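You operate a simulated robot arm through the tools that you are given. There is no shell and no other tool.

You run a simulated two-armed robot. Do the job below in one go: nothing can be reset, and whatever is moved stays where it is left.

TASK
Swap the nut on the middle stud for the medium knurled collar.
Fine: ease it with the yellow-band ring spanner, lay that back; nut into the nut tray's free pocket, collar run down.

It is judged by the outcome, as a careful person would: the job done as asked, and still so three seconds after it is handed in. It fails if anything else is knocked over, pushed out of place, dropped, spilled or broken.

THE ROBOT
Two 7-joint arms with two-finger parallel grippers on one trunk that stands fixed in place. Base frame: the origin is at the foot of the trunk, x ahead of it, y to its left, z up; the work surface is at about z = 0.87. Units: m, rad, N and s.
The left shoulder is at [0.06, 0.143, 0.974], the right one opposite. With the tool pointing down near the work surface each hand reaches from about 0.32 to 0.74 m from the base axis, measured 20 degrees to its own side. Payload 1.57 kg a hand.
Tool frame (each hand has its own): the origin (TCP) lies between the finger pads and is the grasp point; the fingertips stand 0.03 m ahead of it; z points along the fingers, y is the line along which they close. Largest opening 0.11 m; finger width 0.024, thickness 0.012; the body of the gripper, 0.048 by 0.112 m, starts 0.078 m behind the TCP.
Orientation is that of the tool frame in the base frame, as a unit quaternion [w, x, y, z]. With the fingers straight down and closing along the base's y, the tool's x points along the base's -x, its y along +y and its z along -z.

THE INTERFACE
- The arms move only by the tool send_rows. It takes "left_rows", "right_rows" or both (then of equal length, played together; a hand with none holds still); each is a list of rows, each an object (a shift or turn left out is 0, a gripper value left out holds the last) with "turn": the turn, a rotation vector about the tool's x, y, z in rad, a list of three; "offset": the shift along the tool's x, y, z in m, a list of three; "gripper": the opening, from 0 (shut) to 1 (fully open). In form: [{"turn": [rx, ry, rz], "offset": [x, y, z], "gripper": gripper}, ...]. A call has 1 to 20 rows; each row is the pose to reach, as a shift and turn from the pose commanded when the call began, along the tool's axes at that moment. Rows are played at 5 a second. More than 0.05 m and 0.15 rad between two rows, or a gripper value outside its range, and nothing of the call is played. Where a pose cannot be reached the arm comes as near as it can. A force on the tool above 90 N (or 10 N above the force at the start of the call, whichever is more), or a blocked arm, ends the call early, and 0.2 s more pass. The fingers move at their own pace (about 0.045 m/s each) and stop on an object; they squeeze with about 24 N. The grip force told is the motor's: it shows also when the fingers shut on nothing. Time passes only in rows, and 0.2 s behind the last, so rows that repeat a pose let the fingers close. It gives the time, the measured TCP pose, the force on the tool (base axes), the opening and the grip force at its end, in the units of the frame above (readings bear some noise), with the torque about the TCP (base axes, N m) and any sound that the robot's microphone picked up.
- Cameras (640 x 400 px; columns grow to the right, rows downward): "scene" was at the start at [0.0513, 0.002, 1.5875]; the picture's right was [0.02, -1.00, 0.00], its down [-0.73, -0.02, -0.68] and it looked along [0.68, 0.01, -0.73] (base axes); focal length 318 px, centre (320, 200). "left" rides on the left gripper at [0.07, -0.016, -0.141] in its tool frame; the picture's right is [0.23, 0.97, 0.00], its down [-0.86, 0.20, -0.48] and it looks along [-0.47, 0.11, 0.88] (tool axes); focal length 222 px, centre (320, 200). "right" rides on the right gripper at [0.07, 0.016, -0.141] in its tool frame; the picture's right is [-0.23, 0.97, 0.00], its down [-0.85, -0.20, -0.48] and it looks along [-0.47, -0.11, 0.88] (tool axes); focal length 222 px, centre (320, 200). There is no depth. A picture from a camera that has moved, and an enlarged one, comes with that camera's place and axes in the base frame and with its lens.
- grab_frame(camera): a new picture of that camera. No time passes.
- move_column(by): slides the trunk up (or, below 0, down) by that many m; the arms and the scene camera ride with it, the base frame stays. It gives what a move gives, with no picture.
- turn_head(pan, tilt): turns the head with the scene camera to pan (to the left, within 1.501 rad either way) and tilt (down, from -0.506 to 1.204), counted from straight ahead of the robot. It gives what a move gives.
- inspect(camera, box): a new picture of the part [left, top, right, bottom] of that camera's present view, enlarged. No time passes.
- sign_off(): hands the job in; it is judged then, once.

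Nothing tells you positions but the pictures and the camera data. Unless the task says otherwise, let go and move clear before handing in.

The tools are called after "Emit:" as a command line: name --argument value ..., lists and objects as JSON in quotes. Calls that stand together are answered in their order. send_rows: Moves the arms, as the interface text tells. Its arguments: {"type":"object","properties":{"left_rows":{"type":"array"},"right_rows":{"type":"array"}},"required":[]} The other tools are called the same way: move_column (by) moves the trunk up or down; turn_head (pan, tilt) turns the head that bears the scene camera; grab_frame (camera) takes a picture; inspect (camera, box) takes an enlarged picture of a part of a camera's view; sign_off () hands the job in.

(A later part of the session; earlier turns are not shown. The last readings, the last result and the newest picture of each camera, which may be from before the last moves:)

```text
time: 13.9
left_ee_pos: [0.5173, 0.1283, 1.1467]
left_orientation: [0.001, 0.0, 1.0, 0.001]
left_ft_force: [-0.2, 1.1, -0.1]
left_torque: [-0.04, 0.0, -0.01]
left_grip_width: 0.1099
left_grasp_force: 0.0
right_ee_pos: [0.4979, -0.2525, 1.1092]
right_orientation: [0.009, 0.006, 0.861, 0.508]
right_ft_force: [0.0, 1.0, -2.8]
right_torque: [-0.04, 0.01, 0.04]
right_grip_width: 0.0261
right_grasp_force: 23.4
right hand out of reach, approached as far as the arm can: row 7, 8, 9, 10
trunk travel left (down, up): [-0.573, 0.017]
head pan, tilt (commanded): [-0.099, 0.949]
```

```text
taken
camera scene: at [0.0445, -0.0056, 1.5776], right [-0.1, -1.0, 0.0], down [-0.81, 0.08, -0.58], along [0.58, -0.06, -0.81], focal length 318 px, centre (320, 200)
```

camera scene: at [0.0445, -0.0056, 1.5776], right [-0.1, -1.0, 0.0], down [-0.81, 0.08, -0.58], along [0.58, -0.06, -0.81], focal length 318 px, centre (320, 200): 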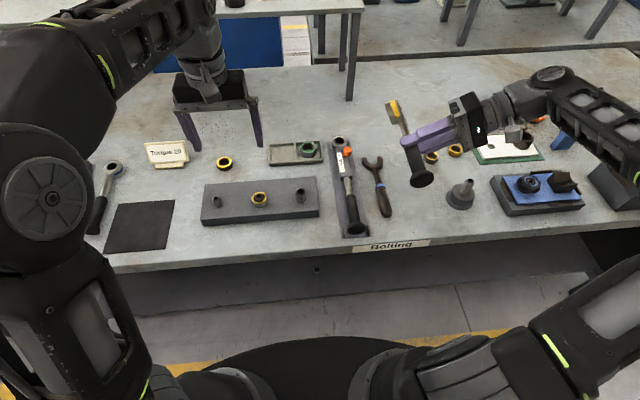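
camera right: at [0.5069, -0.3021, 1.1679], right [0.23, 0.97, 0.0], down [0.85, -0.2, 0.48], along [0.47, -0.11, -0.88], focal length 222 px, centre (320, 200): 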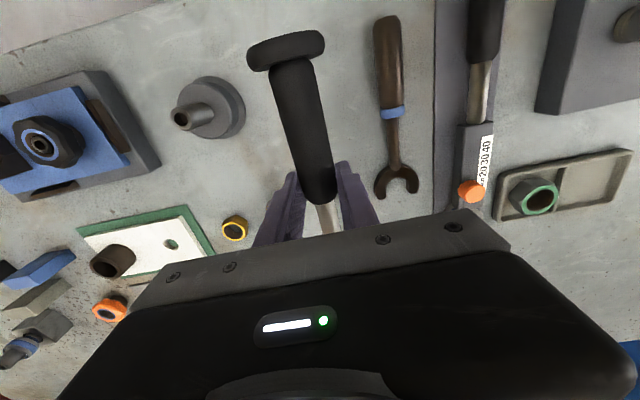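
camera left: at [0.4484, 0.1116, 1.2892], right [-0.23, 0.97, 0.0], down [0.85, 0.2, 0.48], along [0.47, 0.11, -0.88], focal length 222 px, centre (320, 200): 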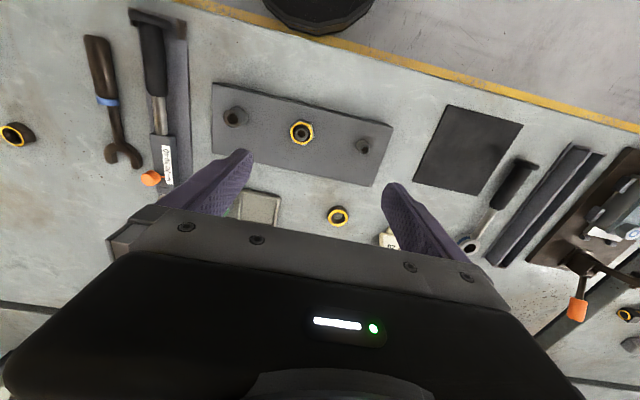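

Emit:
inspect --camera "scene" --box '[376, 90, 424, 125]'

Emit:
inspect --camera "left" --box '[0, 60, 60, 200]'

```text
11.43 times, centred on (400, 108) of scene
camera zoom: at [0.0445, -0.0056, 1.5776], right [-0.1, -1.0, 0.0], down [-0.81, 0.08, -0.58], along [0.58, -0.06, -0.81], focal length 3640 px, centre (-594, 1257)
```

zoom: 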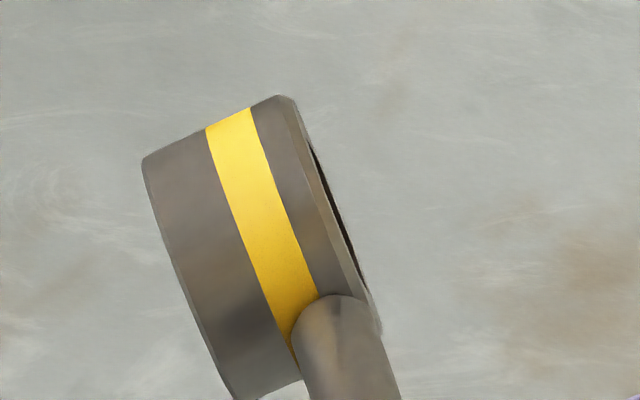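

```text
2.86 times, centred on (30, 130) of left
camera zoom: at [0.4484, 0.1116, 1.2892], right [-0.23, 0.97, 0.0], down [0.85, 0.2, 0.48], along [0.47, 0.11, -0.88], focal length 635 px, centre (1149, 400)
```

zoom: 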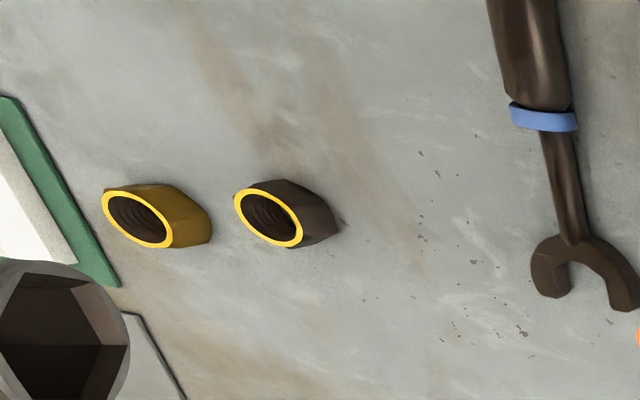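

The left camera's corner shows the underside is a larger hex socket with thin walls, so it does fit from above the nut. I shift the spanner into fuller view to check socket size and orientation.

Emit:
send_rows --right_rows '[{"offset": [0.0, 0.011, 0.028]}, {"offset": [0.0, 0.022, 0.056]}, {"offset": [0.0, 0.033, 0.084]}, {"offset": [0.0, 0.033, 0.084]}]'

Emit:
grab_frame --camera "left"

Emit:
inspect --camera "left" --box '[0, 120, 80, 220]'

```text
time: 14.9
left_ee_pos: [0.5164, 0.1257, 1.1476]
left_orientation: [0.0, 0.0, 1.0, 0.0]
left_ft_force: [-0.2, 0.0, 0.5]
left_torque: [0.04, 0.01, 0.01]
left_grip_width: 0.1101
left_grasp_force: 0.0
right_ee_pos: [0.4975, -0.1649, 1.0984]
right_orientation: [0.01, 0.006, 0.861, 0.508]
right_ft_force: [0.6, 0.0, -2.7]
right_torque: [-0.05, 0.01, 0.03]
right_grip_width: 0.0263
right_grasp_force: 23.8
trunk travel left (down, up): [-0.573, 0.017]
head pan, tilt (commanded): [-0.099, 0.949]
```

```text
taken
camera left: at [0.4481, 0.1095, 1.2895], right [-0.23, 0.97, 0.0], down [0.85, 0.2, 0.48], along [0.47, 0.11, -0.88], focal length 222 px, centre (320, 200)
```

left: 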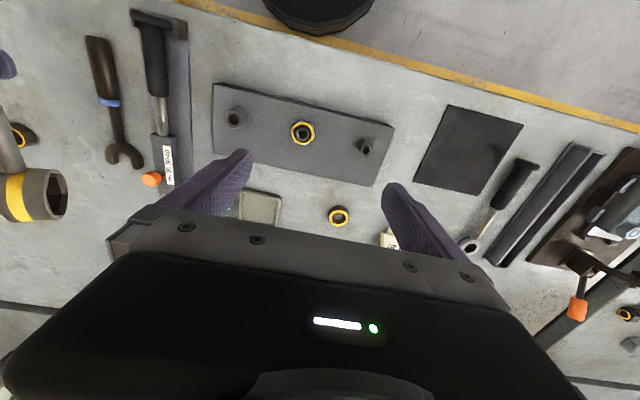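

```text
4.00 times, centred on (40, 170) of left
camera zoom: at [0.4481, 0.1095, 1.2895], right [-0.23, 0.97, 0.0], down [0.85, 0.2, 0.48], along [0.47, 0.11, -0.88], focal length 888 px, centre (1440, 320)
```

zoom: 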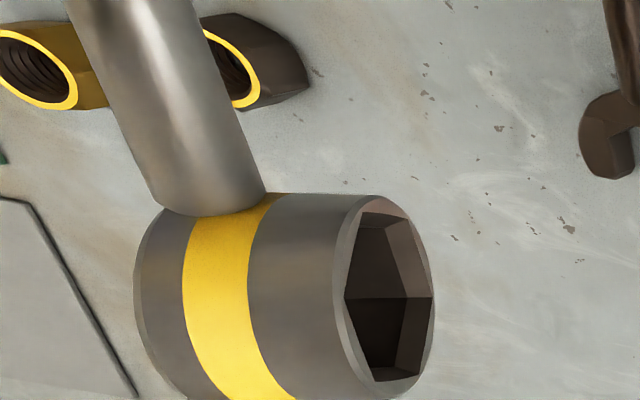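

Emit:
inspect --camera "left" --box '[38, 164, 72, 224]'

Emit:
inspect --camera "scene" --box '[350, 90, 410, 130]'

```text
6.67 times, centred on (55, 194) of left
camera zoom: at [0.4481, 0.1095, 1.2895], right [-0.23, 0.97, 0.0], down [0.85, 0.2, 0.48], along [0.47, 0.11, -0.88], focal length 1481 px, centre (2087, 240)
```

zoom: 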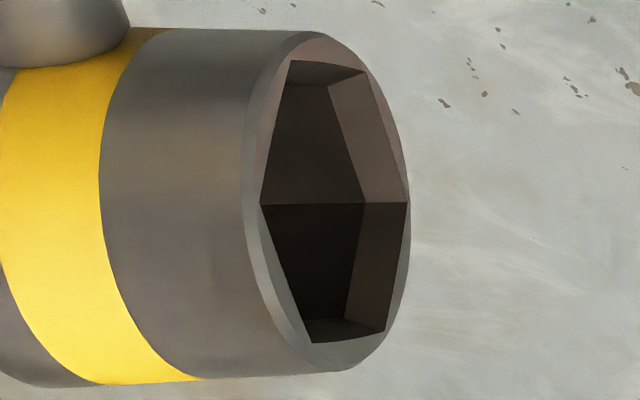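

```text
10.00 times, centred on (380, 110) of scene
camera zoom: at [0.0442, -0.0078, 1.5776], right [-0.1, -0.99, 0.0], down [-0.81, 0.08, -0.58], along [0.58, -0.06, -0.81], focal length 3185 px, centre (-280, 1100)
```

zoom: 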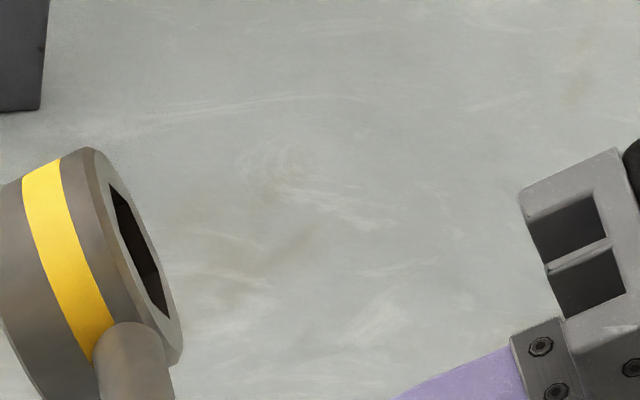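

The underside socket is a hex with corners in line with the handle, sized to the nut. I roll the spanner level again, keeping it clear, then measure the nut's exact angle.

Emit:
send_rows --right_rows '[{"turn": [0.14, 0, 0], "offset": [0.0, -0.005, -0.02]}, {"turn": [0.28, 0, 0], "offset": [0.0, -0.01, -0.04]}, {"turn": [0.42, 0, 0], "offset": [0.0, -0.012, -0.06]}, {"turn": [0.56, 0, 0], "offset": [0.0, -0.012, -0.06]}, {"turn": [0.7, 0, 0], "offset": [0.0, -0.012, -0.06]}, {"turn": [0.84, 0, 0], "offset": [0.0, -0.012, -0.06]}, {"turn": [0.98, 0, 0], "offset": [0.0, -0.012, -0.06]}, {"turn": [1.1, 0, 0], "offset": [0.0, -0.012, -0.06]}, {"turn": [1.2, 0, 0], "offset": [0.0, -0.012, -0.06]}, {"turn": [1.2, 0, 0], "offset": [0.0, -0.012, -0.06]}]'

Emit:
inspect --camera "scene" --box '[248, 187, 272, 207]'

Emit:
grab_frame --camera "scene"

```text
time: 17.1
left_ee_pos: [0.5158, 0.1256, 1.147]
left_orientation: [0.001, 0.0, 1.0, -0.001]
left_ft_force: [-0.1, -0.1, -0.3]
left_torque: [0.01, 0.02, -0.01]
left_grip_width: 0.1101
left_grasp_force: 0.0
right_ee_pos: [0.4961, -0.2231, 1.1153]
right_orientation: [0.004, 0.011, 0.998, -0.067]
right_ft_force: [-0.5, -0.3, -3.6]
right_torque: [-0.01, -0.01, -0.03]
right_grip_width: 0.0262
right_grasp_force: 23.8
trunk travel left (down, up): [-0.573, 0.017]
head pan, tilt (commanded): [-0.099, 0.949]
```

```text
16.00 times, centred on (260, 197) of scene
camera zoom: at [0.0443, -0.0075, 1.5776], right [-0.1, -0.99, 0.0], down [-0.81, 0.08, -0.58], along [0.58, -0.06, -0.81], focal length 5096 px, centre (1280, 248)
```

zoom: 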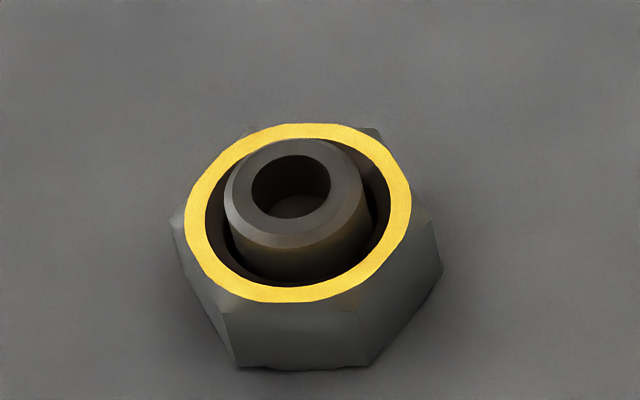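

```text
taken
camera scene: at [0.0443, -0.0075, 1.5776], right [-0.1, -0.99, 0.0], down [-0.81, 0.08, -0.58], along [0.58, -0.06, -0.81], focal length 318 px, centre (320, 200)
```

scene: 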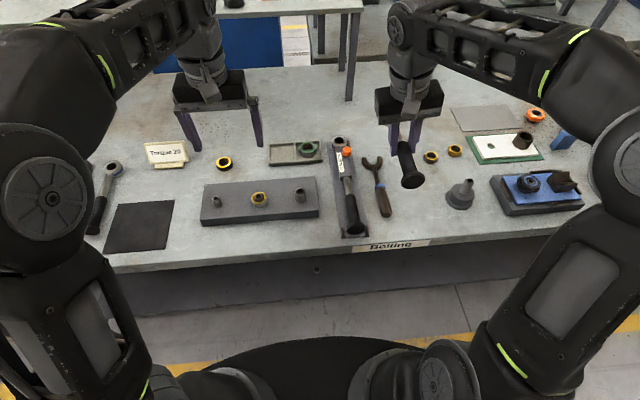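

The nut's corners sit at about 25° (mod 60°) in the base frame. I level the right hand exactly and lower the left hand above the nut for an accurate centre and angle.

Emit:
send_rows --right_rows '[{"turn": [-0.06, 0.004, -0.01]}, {"turn": [-0.134, 0.0095, -0.0214]}, {"turn": [-0.134, 0.0095, -0.0214]}, {"turn": [-0.134, 0.0095, -0.0214]}, {"turn": [-0.134, 0.0095, -0.0214]}]' --left_rows '[{"offset": [-0.003, -0.005, 0.035]}, {"offset": [-0.008, -0.012, 0.07]}, {"offset": [-0.014, -0.02, 0.11]}, {"offset": [-0.018, -0.025, 0.145]}, {"offset": [-0.018, -0.025, 0.147]}]'

Emit:
grab_frame --camera "left"

Emit:
inspect --camera "left" --box '[280, 120, 360, 200]'

```text
time: 18.3
left_ee_pos: [0.5371, 0.1035, 1.0002]
left_orientation: [0.002, -0.001, 1.0, 0.0]
left_ft_force: [0.3, -0.5, 0.0]
left_torque: [0.01, -0.02, 0.01]
left_grip_width: 0.1099
left_grasp_force: 0.0
right_ee_pos: [0.4965, -0.2232, 1.1153]
right_orientation: [-0.001, 0.0, 1.0, 0.0]
right_ft_force: [0.3, -0.1, -2.4]
right_torque: [0.0, 0.0, -0.02]
right_grip_width: 0.0263
right_grasp_force: 23.5
trunk travel left (down, up): [-0.573, 0.017]
head pan, tilt (commanded): [-0.099, 0.949]
```

```text
taken
camera left: at [0.467, 0.0872, 1.1426], right [-0.23, 0.97, 0.0], down [0.85, 0.2, 0.48], along [0.47, 0.11, -0.88], focal length 222 px, centre (320, 200)
```

left: 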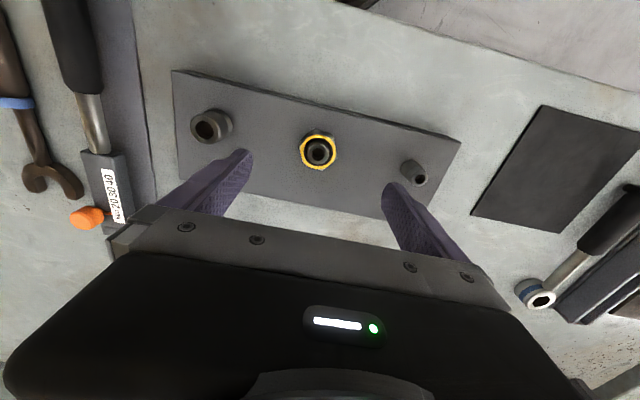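

```text
5.00 times, centred on (320, 160) of left
camera zoom: at [0.467, 0.0872, 1.1426], right [-0.23, 0.97, 0.0], down [0.85, 0.2, 0.48], along [0.47, 0.11, -0.88], focal length 1111 px, centre (320, 400)
```

zoom: 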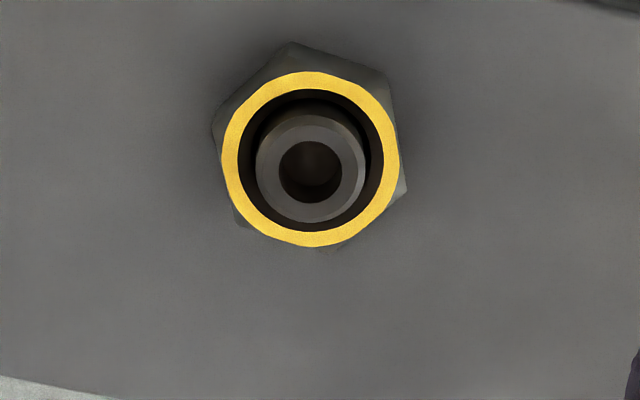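

Both wrist and scene views put the nut centre near (0.533, 0.101), with its top near z 0.918 and the plate top near 0.901. I move the left hand aside and carry the spanner over in the air to test the approach pose from the left-front side.

Emit:
send_rows --left_rows '[{"offset": [0.0, 0.0, -0.045]}, {"offset": [0.0, 0.0, -0.09]}, {"offset": [0.02, 0.04, -0.11]}, {"offset": [0.04, 0.085, -0.11]}, {"offset": [0.06, 0.13, -0.11]}, {"offset": [0.07, 0.175, -0.11]}, {"offset": [0.08, 0.22, -0.11]}, {"offset": [0.08, 0.24, -0.11]}, {"offset": [0.08, 0.24, -0.11]}]'

Emit:
grab_frame --camera "scene"

Emit:
grab_frame --camera "left"

```text
time: 20.3
left_ee_pos: [0.4558, 0.3428, 1.1114]
left_orientation: [0.001, 0.0, 1.0, 0.0]
left_ft_force: [-0.4, 0.3, -0.2]
left_torque: [0.02, 0.02, 0.02]
left_grip_width: 0.1102
left_grasp_force: 0.0
right_ee_pos: [0.4957, -0.2221, 1.1159]
right_orientation: [-0.001, 0.0, 1.0, 0.0]
right_ft_force: [0.3, 0.3, -2.0]
right_torque: [0.02, -0.02, -0.02]
right_grip_width: 0.0263
right_grasp_force: 23.7
trunk travel left (down, up): [-0.573, 0.017]
head pan, tilt (commanded): [-0.099, 0.949]
```

```text
taken
camera scene: at [0.044, -0.007, 1.5776], right [-0.1, -1.0, 0.0], down [-0.81, 0.08, -0.58], along [0.58, -0.06, -0.81], focal length 318 px, centre (320, 200)
```

scene: 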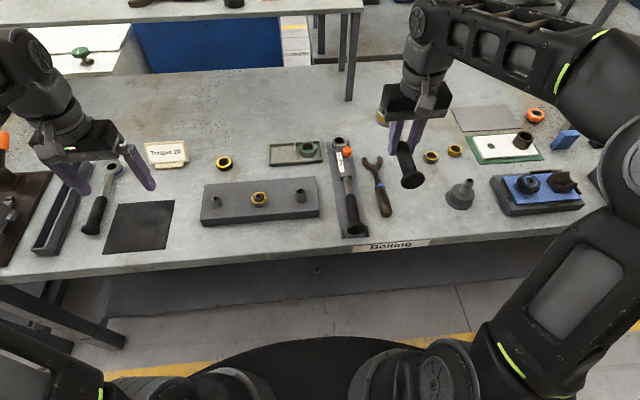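

```text
taken
camera left: at [0.3868, 0.3264, 1.2536], right [-0.23, 0.97, 0.0], down [0.85, 0.2, 0.48], along [0.47, 0.11, -0.88], focal length 222 px, centre (320, 200)
```

left: 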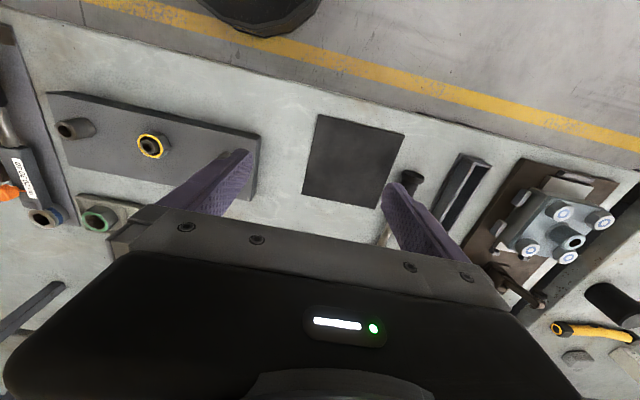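

Emit:
inspect --camera "left" --box '[126, 122, 178, 172]'

Emit:
send_rows --right_rows '[{"offset": [0.007, 0.043, 0.0], "turn": [0, 0, 0.06]}, {"offset": [0.014, 0.086, 0.0], "turn": [0, 0, 0.13]}, {"offset": [0.021, 0.129, 0.0], "turn": [0, 0, 0.2]}, {"offset": [0.028, 0.172, 0.0], "turn": [0, 0, 0.27]}, {"offset": [0.035, 0.215, 0.005], "turn": [0, 0, 0.34]}, {"offset": [0.042, 0.258, 0.01], "turn": [0, 0, 0.41]}, {"offset": [0.049, 0.301, 0.015], "turn": [0, 0, 0.48]}, {"offset": [0.056, 0.344, 0.02], "turn": [0, 0, 0.55]}, {"offset": [0.062, 0.3925, 0.025], "turn": [0, 0, 0.6056]}, {"offset": [0.062, 0.3925, 0.025], "turn": [0, 0, 0.6056]}, {"offset": [0.062, 0.3925, 0.025], "turn": [0, 0, 0.6056]}]' --left_rows '[{"offset": [0, 0.02, 0]}, {"offset": [0, 0.04, 0]}, {"offset": [0, 0.06, 0]}, {"offset": [0, 0.07, 0]}, {"offset": [0, 0.07, 0]}, {"offset": [0, 0.07, 0]}, {"offset": [0, 0.07, 0]}, {"offset": [0, 0.07, 0]}, {"offset": [0, 0.07, 0]}, {"offset": [0, 0.07, 0]}, {"offset": [0, 0.07, 0]}]'

Emit:
grab_frame --camera "scene"

Emit:
grab_frame --camera "left"

Emit:
grab_frame --camera "right"

```text
8.00 times, centred on (152, 147) of left
camera zoom: at [0.3868, 0.3264, 1.2536], right [-0.23, 0.97, 0.0], down [0.85, 0.2, 0.48], along [0.47, 0.11, -0.88], focal length 1777 px, centre (1664, 624)
```

zoom: 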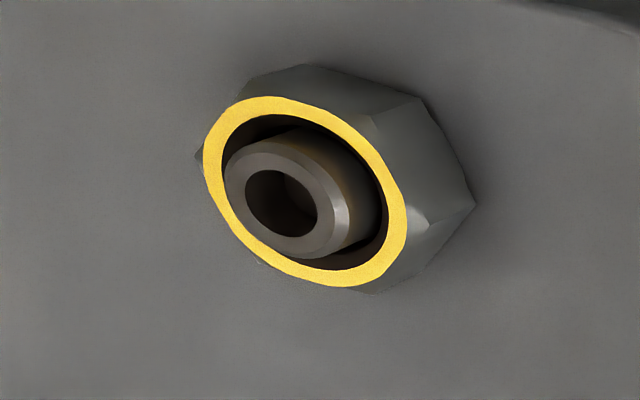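

```text
time: 22.7
left_ee_pos: [0.4559, 0.414, 1.1113]
left_orientation: [0.001, 0.0, 1.0, 0.001]
left_ft_force: [-0.2, 0.4, -0.5]
left_torque: [0.01, -0.03, -0.01]
left_grip_width: 0.1102
left_grasp_force: 0.1
right_ee_pos: [0.4346, 0.1693, 1.0928]
right_orientation: [0.0, 0.298, 0.954, 0.0]
right_ft_force: [0.5, 0.4, -2.6]
right_torque: [-0.05, 0.02, -0.01]
right_grip_width: 0.0261
right_grasp_force: 23.6
trunk travel left (down, up): [-0.573, 0.017]
head pan, tilt (commanded): [-0.099, 0.949]
```

```text
taken
camera scene: at [0.0443, -0.006, 1.5776], right [-0.1, -1.0, 0.0], down [-0.81, 0.08, -0.58], along [0.58, -0.06, -0.81], focal length 318 px, centre (320, 200)
```

scene: 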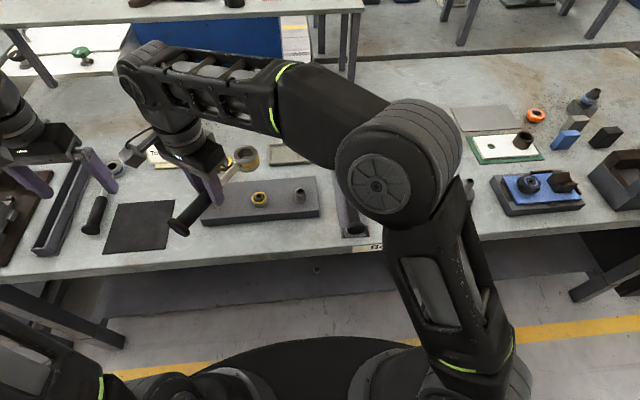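

```text
taken
camera left: at [0.3869, 0.3979, 1.2532], right [-0.23, 0.97, 0.0], down [0.85, 0.2, 0.48], along [0.47, 0.11, -0.88], focal length 222 px, centre (320, 200)
```

left: 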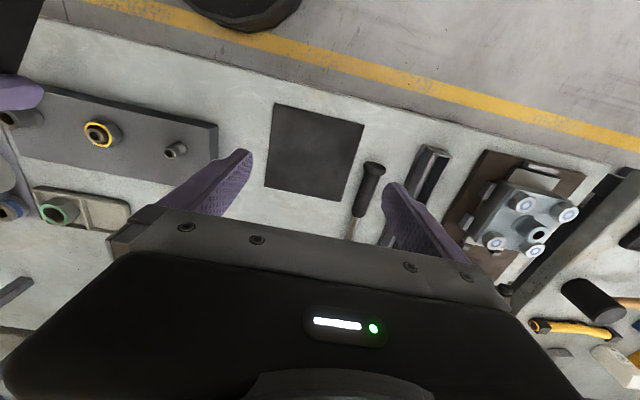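

```text
taken
camera right: at [0.3862, 0.2223, 1.2321], right [0.74, 0.67, 0.0], down [0.59, -0.65, 0.48], along [0.32, -0.35, -0.88], focal length 222 px, centre (320, 200)
```

right: 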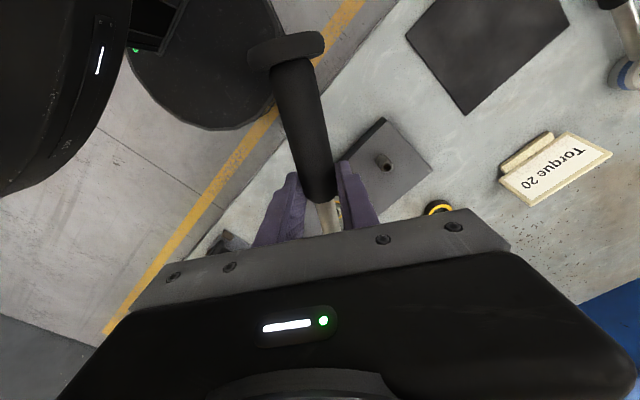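

The spanner reached the hover pose with the planned yaw. I now check head position and socket angle against the nut below it.

Emit:
inspect --camera "scene" --box '[220, 135, 276, 175]'

Emit:
inspect --camera "scene" --box '[150, 120, 310, 250]'

Emit:
inspect --camera "left" --box '[0, 60, 140, 240]'

```text
10.00 times, centred on (248, 155) of scene
camera zoom: at [0.0443, -0.006, 1.5776], right [-0.1, -1.0, 0.0], down [-0.81, 0.08, -0.58], along [0.58, -0.06, -0.81], focal length 3185 px, centre (1040, 650)
```

zoom: 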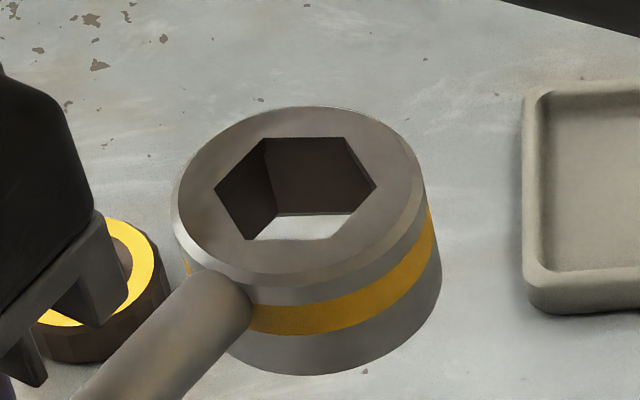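

```text
3.08 times, centred on (230, 185) of scene
camera zoom: at [0.0443, -0.006, 1.5776], right [-0.1, -1.0, 0.0], down [-0.81, 0.08, -0.58], along [0.58, -0.06, -0.81], focal length 980 px, centre (597, 246)
```

zoom: 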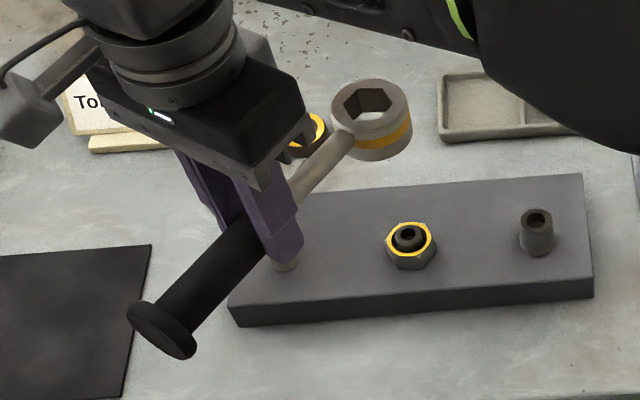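

```text
2.22 times, centred on (70, 150) of left
camera zoom: at [0.3869, 0.3979, 1.2532], right [-0.23, 0.97, 0.0], down [0.85, 0.2, 0.48], along [0.47, 0.11, -0.88], focal length 494 px, centre (876, 311)
```

zoom: 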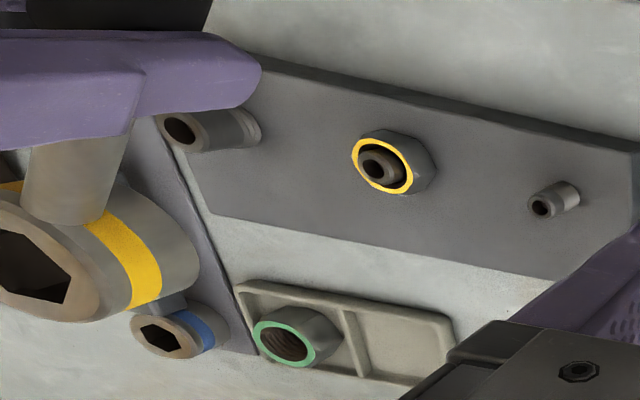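

The hex angle of the spanner reads 25.3°, matching the nut. I lower it to hover just above the stud and re-measure.

Emit:
send_rows --right_rows '[{"offset": [0, 0, 0.03]}, {"offset": [0, 0, 0.06]}, {"offset": [0, 0, 0.09]}, {"offset": [0, 0, 0.105]}, {"offset": [0, 0, 0.105]}, {"offset": [0, 0, 0.105]}]'

Emit:
inspect --camera "scene" --box '[230, 160, 286, 200]'

Emit:
inspect --camera "left" --box '[60, 80, 140, 180]'

Emit:
grab_frame --camera "left"

```text
time: 24.1
left_ee_pos: [0.4567, 0.4142, 1.1099]
left_orientation: [0.0, 0.0, 1.0, 0.0]
left_ft_force: [-0.3, -0.5, 0.7]
left_torque: [0.0, -0.01, 0.01]
left_grip_width: 0.1101
left_grasp_force: 0.0
right_ee_pos: [0.4342, 0.1693, 0.9856]
right_orientation: [0.0, 0.298, 0.954, 0.0]
right_ft_force: [-0.2, 0.0, -2.5]
right_torque: [-0.01, -0.05, 0.03]
right_grip_width: 0.0264
right_grasp_force: 23.8
trunk travel left (down, up): [-0.573, 0.017]
head pan, tilt (commanded): [-0.099, 0.949]
```

```text
10.00 times, centred on (258, 180) of scene
camera zoom: at [0.0443, -0.0067, 1.5776], right [-0.1, -1.0, 0.0], down [-0.81, 0.08, -0.58], along [0.58, -0.06, -0.81], focal length 3185 px, centre (940, 400)
```

zoom: 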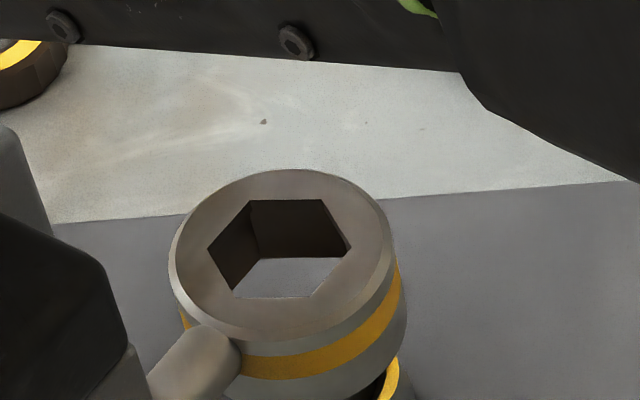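

```text
4.00 times, centred on (100, 130) of left
camera zoom: at [0.387, 0.3972, 1.2534], right [-0.23, 0.97, 0.0], down [0.85, 0.2, 0.48], along [0.47, 0.11, -0.88], focal length 888 px, centre (1200, 480)
```

zoom: 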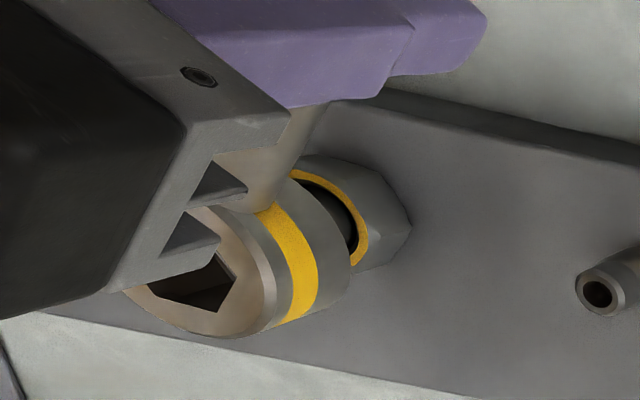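

```text
taken
camera left: at [0.387, 0.3972, 1.2534], right [-0.23, 0.97, 0.0], down [0.85, 0.2, 0.48], along [0.47, 0.11, -0.88], focal length 222 px, centre (320, 200)
```

left: 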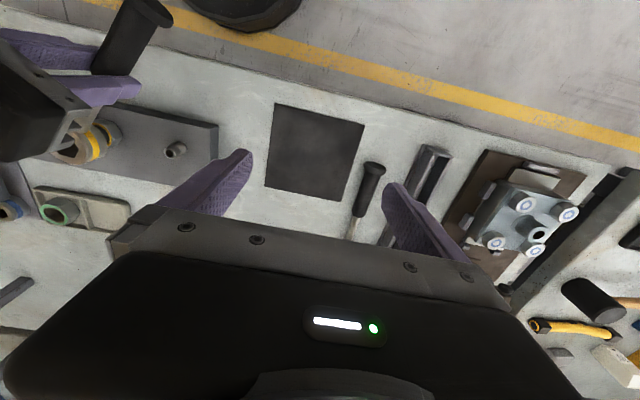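

The vertical overlap between head and nut is ambiguous from these similar angles. I roll the left hand so its camera looks from the left side and gives an independent line of sight.

Emit:
send_rows --left_rows '[{"turn": [0.13, 0, 0], "offset": [0.005, -0.005, 0.0]}, {"turn": [0.26, 0, 0], "offset": [0.01, -0.01, 0.01]}, {"turn": [0.39, 0, 0], "offset": [0.015, -0.015, 0.02]}, {"turn": [0.52, 0, 0], "offset": [0.02, -0.02, 0.03]}, {"turn": [0.65, 0, 0], "offset": [0.025, -0.025, 0.04]}, {"turn": [0.78, 0, 0], "offset": [0.03, -0.03, 0.05]}, {"turn": [0.91, 0, 0], "offset": [0.03, -0.03, 0.05]}, {"turn": [1.0, 0, 0], "offset": [0.03, -0.03, 0.05]}, {"turn": [1.0, 0, 0], "offset": [0.03, -0.03, 0.05]}, {"turn": [1.0, 0, 0], "offset": [0.03, -0.03, 0.05]}]'

Emit:
grab_frame --camera "left"

```text
time: 26.3
left_ee_pos: [0.5016, 0.3327, 1.059]
left_orientation: [0.047, 0.011, 0.915, -0.402]
left_ft_force: [1.5, 0.2, -0.3]
left_torque: [-0.05, 0.05, -0.09]
left_grip_width: 0.11
left_grasp_force: 0.0
left hand out of reach, approached as far as the arm can: row 3, 4, 5, 6, 7, 8, 9, 10
right_ee_pos: [0.4377, 0.1715, 0.9827]
right_orientation: [-0.003, 0.299, 0.954, -0.002]
right_ft_force: [1.4, 1.4, -4.4]
right_torque: [-0.03, 0.1, 0.01]
right_grip_width: 0.0262
right_grasp_force: 23.7
trunk travel left (down, up): [-0.573, 0.017]
head pan, tilt (commanded): [-0.099, 0.949]
```

```text
taken
camera left: at [0.4201, 0.4246, 1.1606], right [-0.17, 0.66, -0.74], down [0.82, 0.5, 0.26], along [0.54, -0.56, -0.63], focal length 222 px, centre (320, 200)
```

left: 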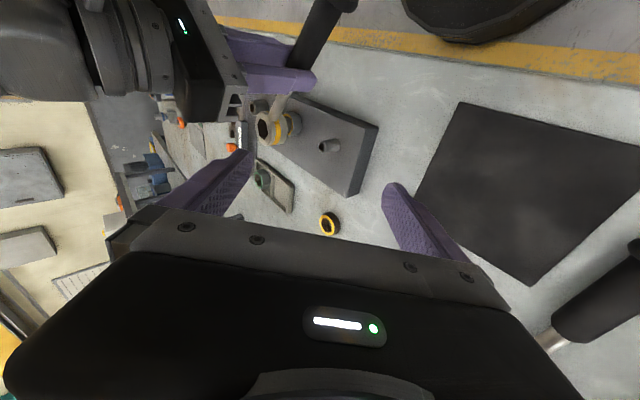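

Emit:
grab_frame --camera "scene"

Emit:
inspect --camera "left" --box '[220, 70, 340, 170]'

```text
taken
camera scene: at [0.0507, -0.0031, 1.5773], right [-0.1, -1.0, 0.0], down [-0.81, 0.08, -0.58], along [0.58, -0.06, -0.82], focal length 318 px, centre (320, 200)
```

scene: 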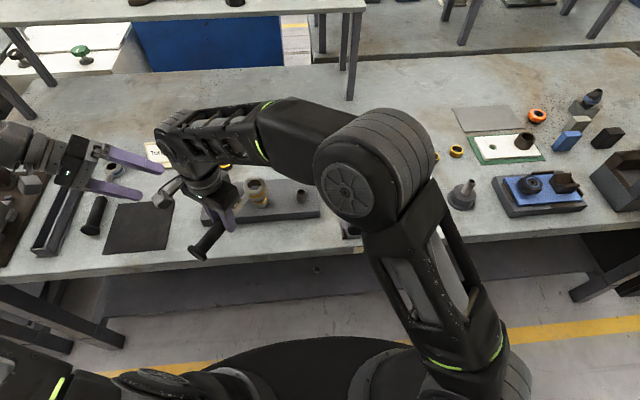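

```text
4.00 times, centred on (280, 120) of left
camera zoom: at [0.4201, 0.4246, 1.1606], right [-0.17, 0.66, -0.74], down [0.82, 0.5, 0.26], along [0.54, -0.56, -0.63], focal length 888 px, centre (480, 520)
```

zoom: 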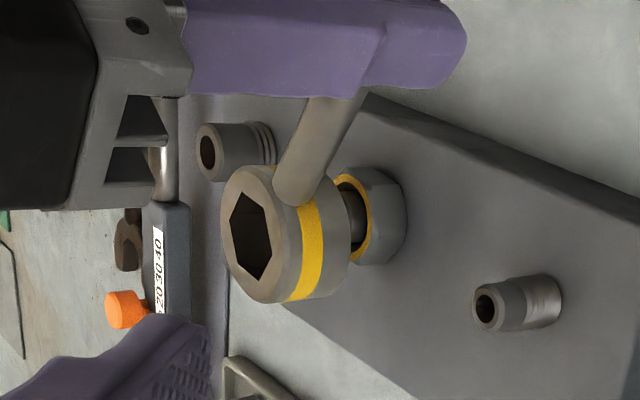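

The side view gives the missing axis: the nut matches (0.533, 0.100, 0.924), and at the earlier hover the socket sat about 4.5 mm too far left and true in x. The left arm's reach seems to strain the trunk there, so I withdraw it first and re-check.

Emit:
send_rows --left_rows '[{"turn": [-0.12, 0.014, -0.003], "offset": [0.009, -0.002, -0.019]}, {"turn": [-0.24, 0.028, -0.006], "offset": [0.018, -0.004, -0.038]}, {"turn": [-0.36, 0.042, -0.01], "offset": [0.027, -0.006, -0.057]}, {"turn": [-0.48, 0.056, -0.013], "offset": [0.036, -0.008, -0.076]}, {"turn": [-0.6, 0.07, -0.016], "offset": [0.045, -0.009, -0.095]}, {"turn": [-0.72, 0.084, -0.02], "offset": [0.054, -0.011, -0.114]}, {"turn": [-0.825, 0.096, -0.0226], "offset": [0.0612, -0.0121, -0.1308]}, {"turn": [-0.825, 0.096, -0.0226], "offset": [0.0612, -0.0121, -0.1308]}, {"turn": [-0.825, 0.096, -0.0226], "offset": [0.0612, -0.0121, -0.1308]}]'

Emit:
grab_frame --camera "scene"

```text
time: 28.3
left_ee_pos: [0.4253, 0.4129, 1.1481]
left_orientation: [0.003, 0.001, 1.0, -0.009]
left_ft_force: [-0.3, 0.3, -0.4]
left_torque: [-0.04, -0.01, 0.01]
left_grip_width: 0.1103
left_grasp_force: 0.1
left hand out of reach, approached as far as the arm can: row 7, 8, 9
right_ee_pos: [0.4336, 0.1698, 0.9857]
right_orientation: [0.0, 0.298, 0.954, 0.001]
right_ft_force: [0.2, 0.2, -3.8]
right_torque: [0.01, 0.02, 0.01]
right_grip_width: 0.0262
right_grasp_force: 24.5
trunk travel left (down, up): [-0.573, 0.017]
head pan, tilt (commanded): [-0.099, 0.949]
```

```text
taken
camera scene: at [0.0442, -0.0066, 1.5776], right [-0.1, -1.0, 0.0], down [-0.81, 0.08, -0.58], along [0.58, -0.06, -0.81], focal length 318 px, centre (320, 200)
```

scene: 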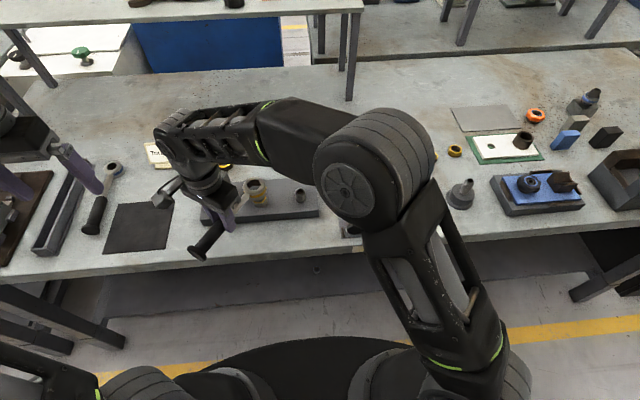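

Everything is back to the earlier hover. I shift the head 4.5 mm to the right and ease it down, watching the force.

Emit:
send_rows --right_rows '[{"offset": [-0.0026, -0.0037, 0.0]}, {"offset": [-0.0026, -0.0037, 0.005]}, {"offset": [-0.0026, -0.0037, 0.01]}, {"offset": [-0.0026, -0.0037, 0.014]}, {"offset": [-0.0026, -0.0037, 0.017]}, {"offset": [-0.0026, -0.0037, 0.017]}]'

Emit:
inspect --camera "scene" --box '[230, 165, 286, 205]'

Emit:
inspect --camera "left" --box '[20, 60, 120, 180]'

```text
time: 29.7
left_ee_pos: [0.4258, 0.4133, 1.1488]
left_orientation: [0.004, 0.001, 1.0, -0.009]
left_ft_force: [-0.1, 0.9, -0.7]
left_torque: [0.0, 0.03, 0.0]
left_grip_width: 0.1102
left_grasp_force: 0.0
right_ee_pos: [0.4344, 0.1658, 0.9687]
right_orientation: [-0.002, 0.298, 0.955, 0.0]
right_ft_force: [-0.1, 0.2, -2.3]
right_torque: [-0.02, 0.0, -0.01]
right_grip_width: 0.0262
right_grasp_force: 24.2
trunk travel left (down, up): [-0.573, 0.017]
head pan, tilt (commanded): [-0.099, 0.949]
```

```text
10.00 times, centred on (258, 185) of scene
camera zoom: at [0.0442, -0.0067, 1.5776], right [-0.1, -1.0, 0.0], down [-0.81, 0.08, -0.58], along [0.58, -0.06, -0.81], focal length 3185 px, centre (940, 350)
```

zoom: 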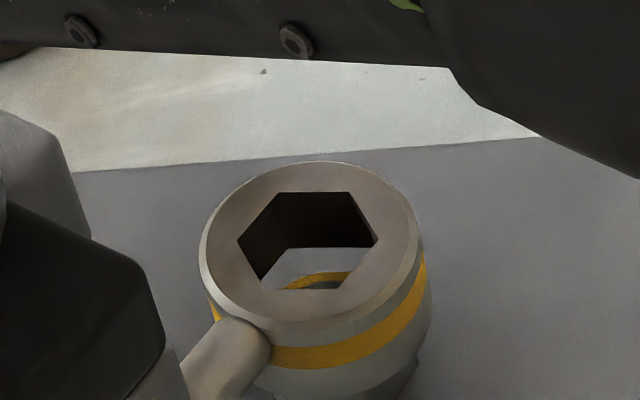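

```text
3.33 times, centred on (70, 120) of left
camera zoom: at [0.3554, 0.3989, 1.2914], right [-0.23, 0.97, -0.02], down [0.85, 0.21, 0.48], along [0.47, 0.09, -0.88], focal length 740 px, centre (1153, 467)
```

zoom: 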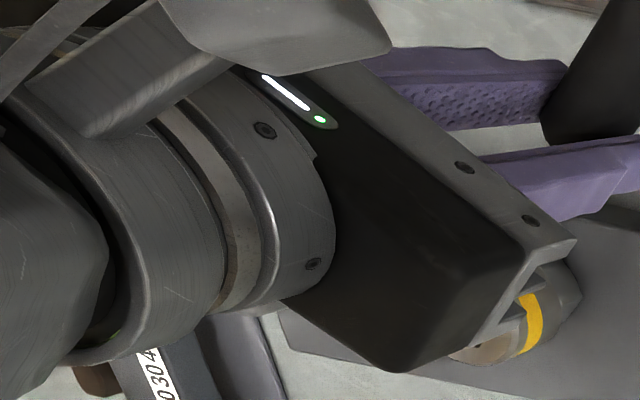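

Alignment now looks within about a millimetre, with the stud and yellow ring showing through the head. I continue down gently.

Emit:
send_rows --right_rows '[{"offset": [0, 0, 0.002]}, {"offset": [0, 0, 0.004]}, {"offset": [0, 0, 0.006]}, {"offset": [0, 0, 0.008]}, {"offset": [0, 0, 0.008]}]'

Emit:
inspect --camera "scene" --box '[230, 165, 286, 205]'

```text
time: 30.9
left_ee_pos: [0.4262, 0.4133, 1.1494]
left_orientation: [0.003, 0.001, 1.0, -0.008]
left_ft_force: [0.9, 0.5, 0.7]
left_torque: [0.01, 0.01, -0.02]
left_grip_width: 0.11
left_grasp_force: 0.0
right_ee_pos: [0.4356, 0.1664, 0.9615]
right_orientation: [-0.001, 0.298, 0.954, 0.0]
right_ft_force: [1.1, 0.5, -2.8]
right_torque: [0.01, -0.02, 0.01]
right_grip_width: 0.0263
right_grasp_force: 24.9
trunk travel left (down, up): [-0.573, 0.017]
head pan, tilt (commanded): [-0.099, 0.949]
```

```text
10.00 times, centred on (258, 185) of scene
camera zoom: at [0.0442, -0.0067, 1.5776], right [-0.1, -1.0, 0.0], down [-0.81, 0.08, -0.58], along [0.58, -0.06, -0.81], focal length 3185 px, centre (940, 350)
```

zoom: 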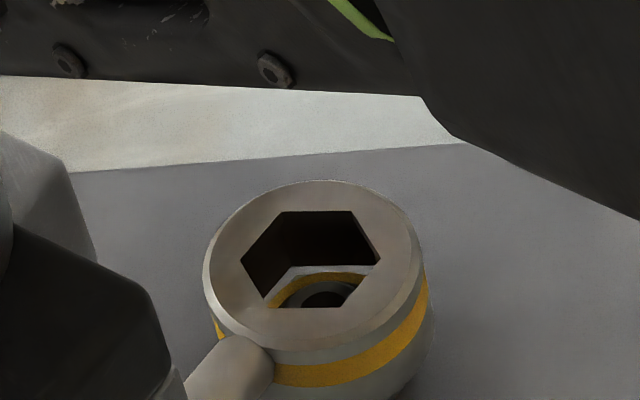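

Emit:
send_rows --right_rows '[{"offset": [-0.0004, -0.0006, 0.001]}, {"offset": [-0.0004, -0.0006, 0.002]}, {"offset": [-0.0004, -0.0006, 0.003]}, {"offset": [-0.0004, -0.0006, 0.004]}, {"offset": [-0.0004, -0.0006, 0.004]}]'

Emit:
inspect --camera "scene" --box '[230, 165, 286, 205]'

```text
time: 32.1
left_ee_pos: [0.4259, 0.4135, 1.1489]
left_orientation: [0.004, 0.001, 1.0, -0.009]
left_ft_force: [-0.2, -1.0, -0.3]
left_torque: [-0.01, -0.02, -0.02]
left_grip_width: 0.1101
left_grasp_force: 0.1
right_ee_pos: [0.4347, 0.1655, 0.958]
right_orientation: [-0.001, 0.298, 0.955, 0.001]
right_ft_force: [1.0, 1.2, -1.9]
right_torque: [-0.02, -0.14, 0.15]
right_grip_width: 0.0262
right_grasp_force: 24.0
trunk travel left (down, up): [-0.573, 0.017]
head pan, tilt (commanded): [-0.099, 0.949]
```

```text
10.00 times, centred on (258, 185) of scene
camera zoom: at [0.0443, -0.0066, 1.5776], right [-0.1, -1.0, 0.0], down [-0.81, 0.08, -0.58], along [0.58, -0.06, -0.81], focal length 3185 px, centre (940, 350)
```

zoom: 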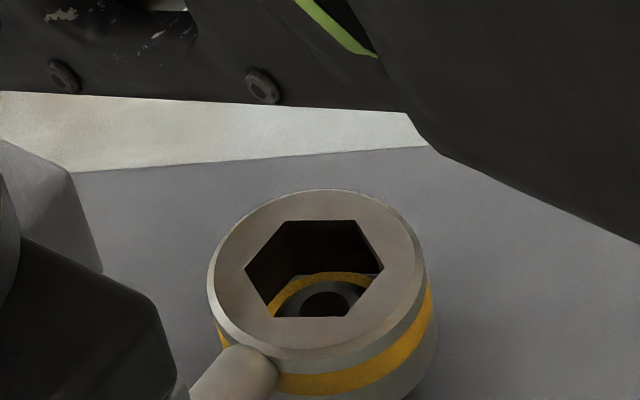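

Emit:
send_rows --right_rows '[{"offset": [0.0, 0.0008, 0.0]}, {"offset": [0.0, 0.0008, 0.001]}, {"offset": [0.0, 0.0008, 0.002]}, {"offset": [0.0, 0.0008, 0.003]}, {"offset": [0.0, 0.0008, 0.003]}]'

Emit:
inspect --camera "scene" --box '[230, 165, 286, 205]'

```text
time: 33.3
left_ee_pos: [0.4249, 0.4127, 1.1492]
left_orientation: [0.003, 0.001, 1.0, -0.009]
left_ft_force: [0.0, -0.1, 0.3]
left_torque: [-0.01, 0.01, 0.04]
left_grip_width: 0.11
left_grasp_force: 0.1
right_ee_pos: [0.4341, 0.1657, 0.9542]
right_orientation: [-0.002, 0.298, 0.954, 0.001]
right_ft_force: [0.4, -0.1, -3.2]
right_torque: [0.0, -0.02, -0.02]
right_grip_width: 0.026
right_grasp_force: 24.3
trunk travel left (down, up): [-0.573, 0.017]
head pan, tilt (commanded): [-0.099, 0.949]
```

```text
10.00 times, centred on (258, 185) of scene
camera zoom: at [0.0442, -0.0067, 1.5776], right [-0.1, -1.0, 0.0], down [-0.81, 0.08, -0.58], along [0.58, -0.06, -0.81], focal length 3185 px, centre (940, 350)
```

zoom: 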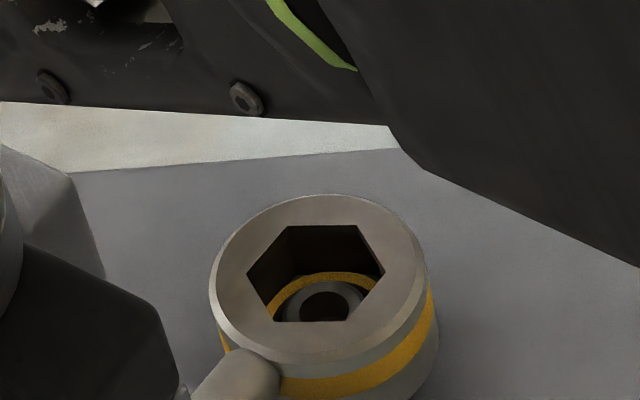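

Emit:
send_rows --right_rows '[{"offset": [0.0, 0.0, 0.0015]}, {"offset": [0.0, 0.0, 0.003]}, {"offset": [0.0, 0.0, 0.0045]}, {"offset": [0.0, 0.0, 0.0045]}]'

Emit:
inspect --camera "scene" --box '[230, 165, 286, 205]'

```text
time: 34.3
left_ee_pos: [0.4248, 0.4137, 1.1503]
left_orientation: [0.003, 0.001, 1.0, -0.009]
left_ft_force: [-0.1, -0.8, -0.2]
left_torque: [0.0, -0.01, 0.01]
left_grip_width: 0.11
left_grasp_force: 0.0
right_ee_pos: [0.4349, 0.1652, 0.9499]
right_orientation: [-0.001, 0.298, 0.955, 0.0]
right_ft_force: [-1.0, 0.6, -2.7]
right_torque: [0.01, -0.02, 0.05]
right_grip_width: 0.0263
right_grasp_force: 23.8
trunk travel left (down, up): [-0.573, 0.017]
head pan, tilt (commanded): [-0.099, 0.949]
```

```text
10.00 times, centred on (258, 185) of scene
camera zoom: at [0.0442, -0.0066, 1.5776], right [-0.1, -1.0, 0.0], down [-0.81, 0.08, -0.58], along [0.58, -0.06, -0.81], focal length 3185 px, centre (940, 350)
```

zoom: 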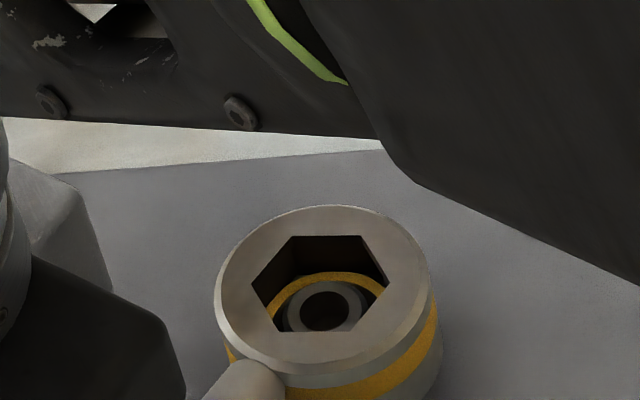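

Emit:
send_rows --right_rows '[{"offset": [0.0, 0.0, 0.0015]}, {"offset": [0.0, 0.0, 0.003]}, {"offset": [0.0, 0.0, 0.0045]}, {"offset": [0.0, 0.0, 0.0045]}]'

Emit:
inspect --camera "scene" --box '[230, 165, 286, 205]'

```text
time: 35.3
left_ee_pos: [0.4262, 0.4126, 1.1482]
left_orientation: [0.004, 0.0, 1.0, -0.009]
left_ft_force: [-0.3, -0.2, -0.6]
left_torque: [-0.01, 0.02, -0.03]
left_grip_width: 0.11
left_grasp_force: 0.1
right_ee_pos: [0.4363, 0.1652, 0.9459]
right_orientation: [-0.001, 0.299, 0.954, 0.0]
right_ft_force: [-1.0, 1.2, -3.1]
right_torque: [0.03, -0.01, 0.02]
right_grip_width: 0.0264
right_grasp_force: 23.8
trunk travel left (down, up): [-0.573, 0.017]
head pan, tilt (commanded): [-0.099, 0.949]
```

```text
10.00 times, centred on (258, 185) of scene
camera zoom: at [0.0441, -0.0066, 1.5776], right [-0.1, -1.0, 0.0], down [-0.81, 0.08, -0.58], along [0.58, -0.06, -0.81], focal length 3185 px, centre (940, 350)
```

zoom: 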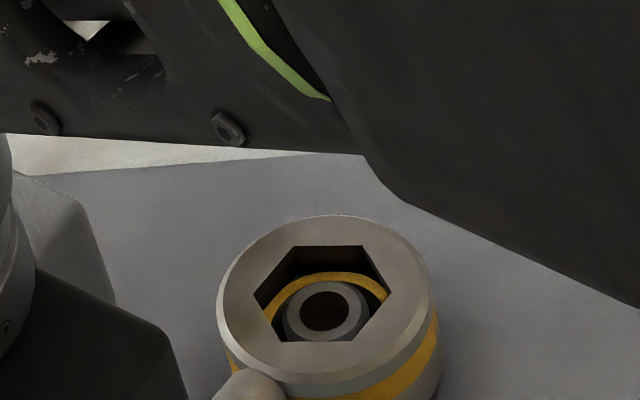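

Emit:
send_rows --right_rows '[{"offset": [0.0, 0.0, 0.001]}, {"offset": [0.0, 0.0, 0.002]}, {"offset": [0.0, 0.0, 0.003]}, {"offset": [0.0, 0.0, 0.003]}]'

Emit:
inspect --camera "scene" --box '[230, 165, 286, 205]'

```text
time: 36.3
left_ee_pos: [0.4251, 0.4116, 1.1501]
left_orientation: [0.003, 0.0, 1.0, -0.009]
left_ft_force: [0.6, -0.4, 0.4]
left_torque: [0.03, 0.01, 0.02]
left_grip_width: 0.1101
left_grasp_force: 0.1
right_ee_pos: [0.4358, 0.165, 0.9424]
right_orientation: [0.0, 0.299, 0.954, 0.0]
right_ft_force: [-1.1, -0.2, 3.5]
right_torque: [-0.44, -0.56, -0.05]
right_grip_width: 0.0261
right_grasp_force: 24.2
trunk travel left (down, up): [-0.573, 0.017]
head pan, tilt (commanded): [-0.099, 0.949]
```

```text
10.00 times, centred on (258, 185) of scene
camera zoom: at [0.0436, -0.0068, 1.5776], right [-0.1, -1.0, 0.0], down [-0.81, 0.08, -0.58], along [0.58, -0.06, -0.81], focal length 3185 px, centre (940, 350)
```

zoom: 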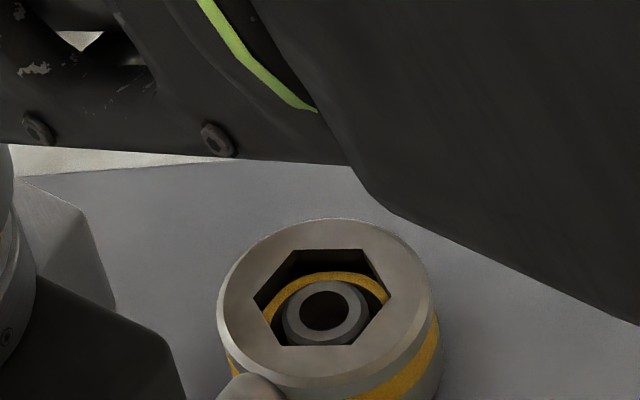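

The socket is seated on the nut (light upward contact of about 6 N). I now turn it anticlockwise in small steps, keeping the arc centred on the stud, and watch force and torque.

Emit:
send_rows --right_rows '[{"offset": [0.0, 0.0, -0.0006]}, {"offset": [-0.0002, -0.0029, -0.0006], "turn": [0, 0, -0.025]}, {"offset": [-0.00023, -0.00585, -0.0006], "turn": [0, 0, -0.05]}, {"offset": [-0.0005, -0.0088, -0.0006], "turn": [0, 0, -0.075]}, {"offset": [-0.00075, -0.01167, -0.0006], "turn": [0, 0, -0.1]}, {"offset": [-0.00075, -0.01167, -0.0006], "turn": [0, 0, -0.1]}]'

Emit:
inspect --camera "scene" --box '[230, 165, 286, 205]'

```text
time: 37.7
left_ee_pos: [0.4252, 0.4131, 1.149]
left_orientation: [0.004, 0.002, 1.0, -0.01]
left_ft_force: [0.5, 0.2, -0.7]
left_torque: [-0.02, 0.01, -0.05]
left_grip_width: 0.1103
left_grasp_force: 0.2
right_ee_pos: [0.4283, 0.1559, 0.9429]
right_orientation: [0.0, 0.249, 0.969, 0.0]
right_ft_force: [2.1, 9.6, -2.4]
right_torque: [0.25, -0.15, -0.25]
right_grip_width: 0.0263
right_grasp_force: 23.5
trunk travel left (down, up): [-0.573, 0.017]
head pan, tilt (commanded): [-0.099, 0.949]
```

```text
10.00 times, centred on (258, 185) of scene
camera zoom: at [0.0445, -0.0054, 1.5776], right [-0.1, -1.0, 0.0], down [-0.81, 0.08, -0.58], along [0.58, -0.06, -0.81], focal length 3185 px, centre (940, 350)
```

zoom: 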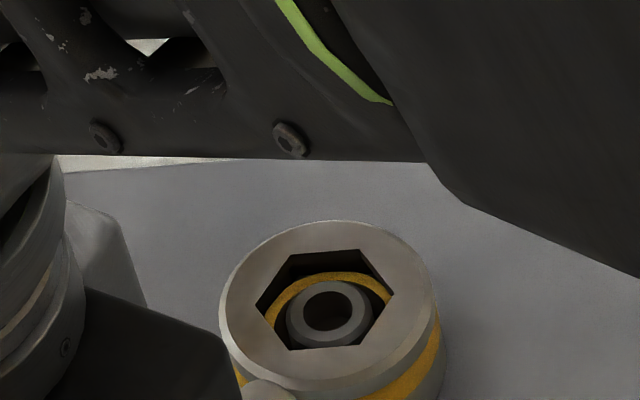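

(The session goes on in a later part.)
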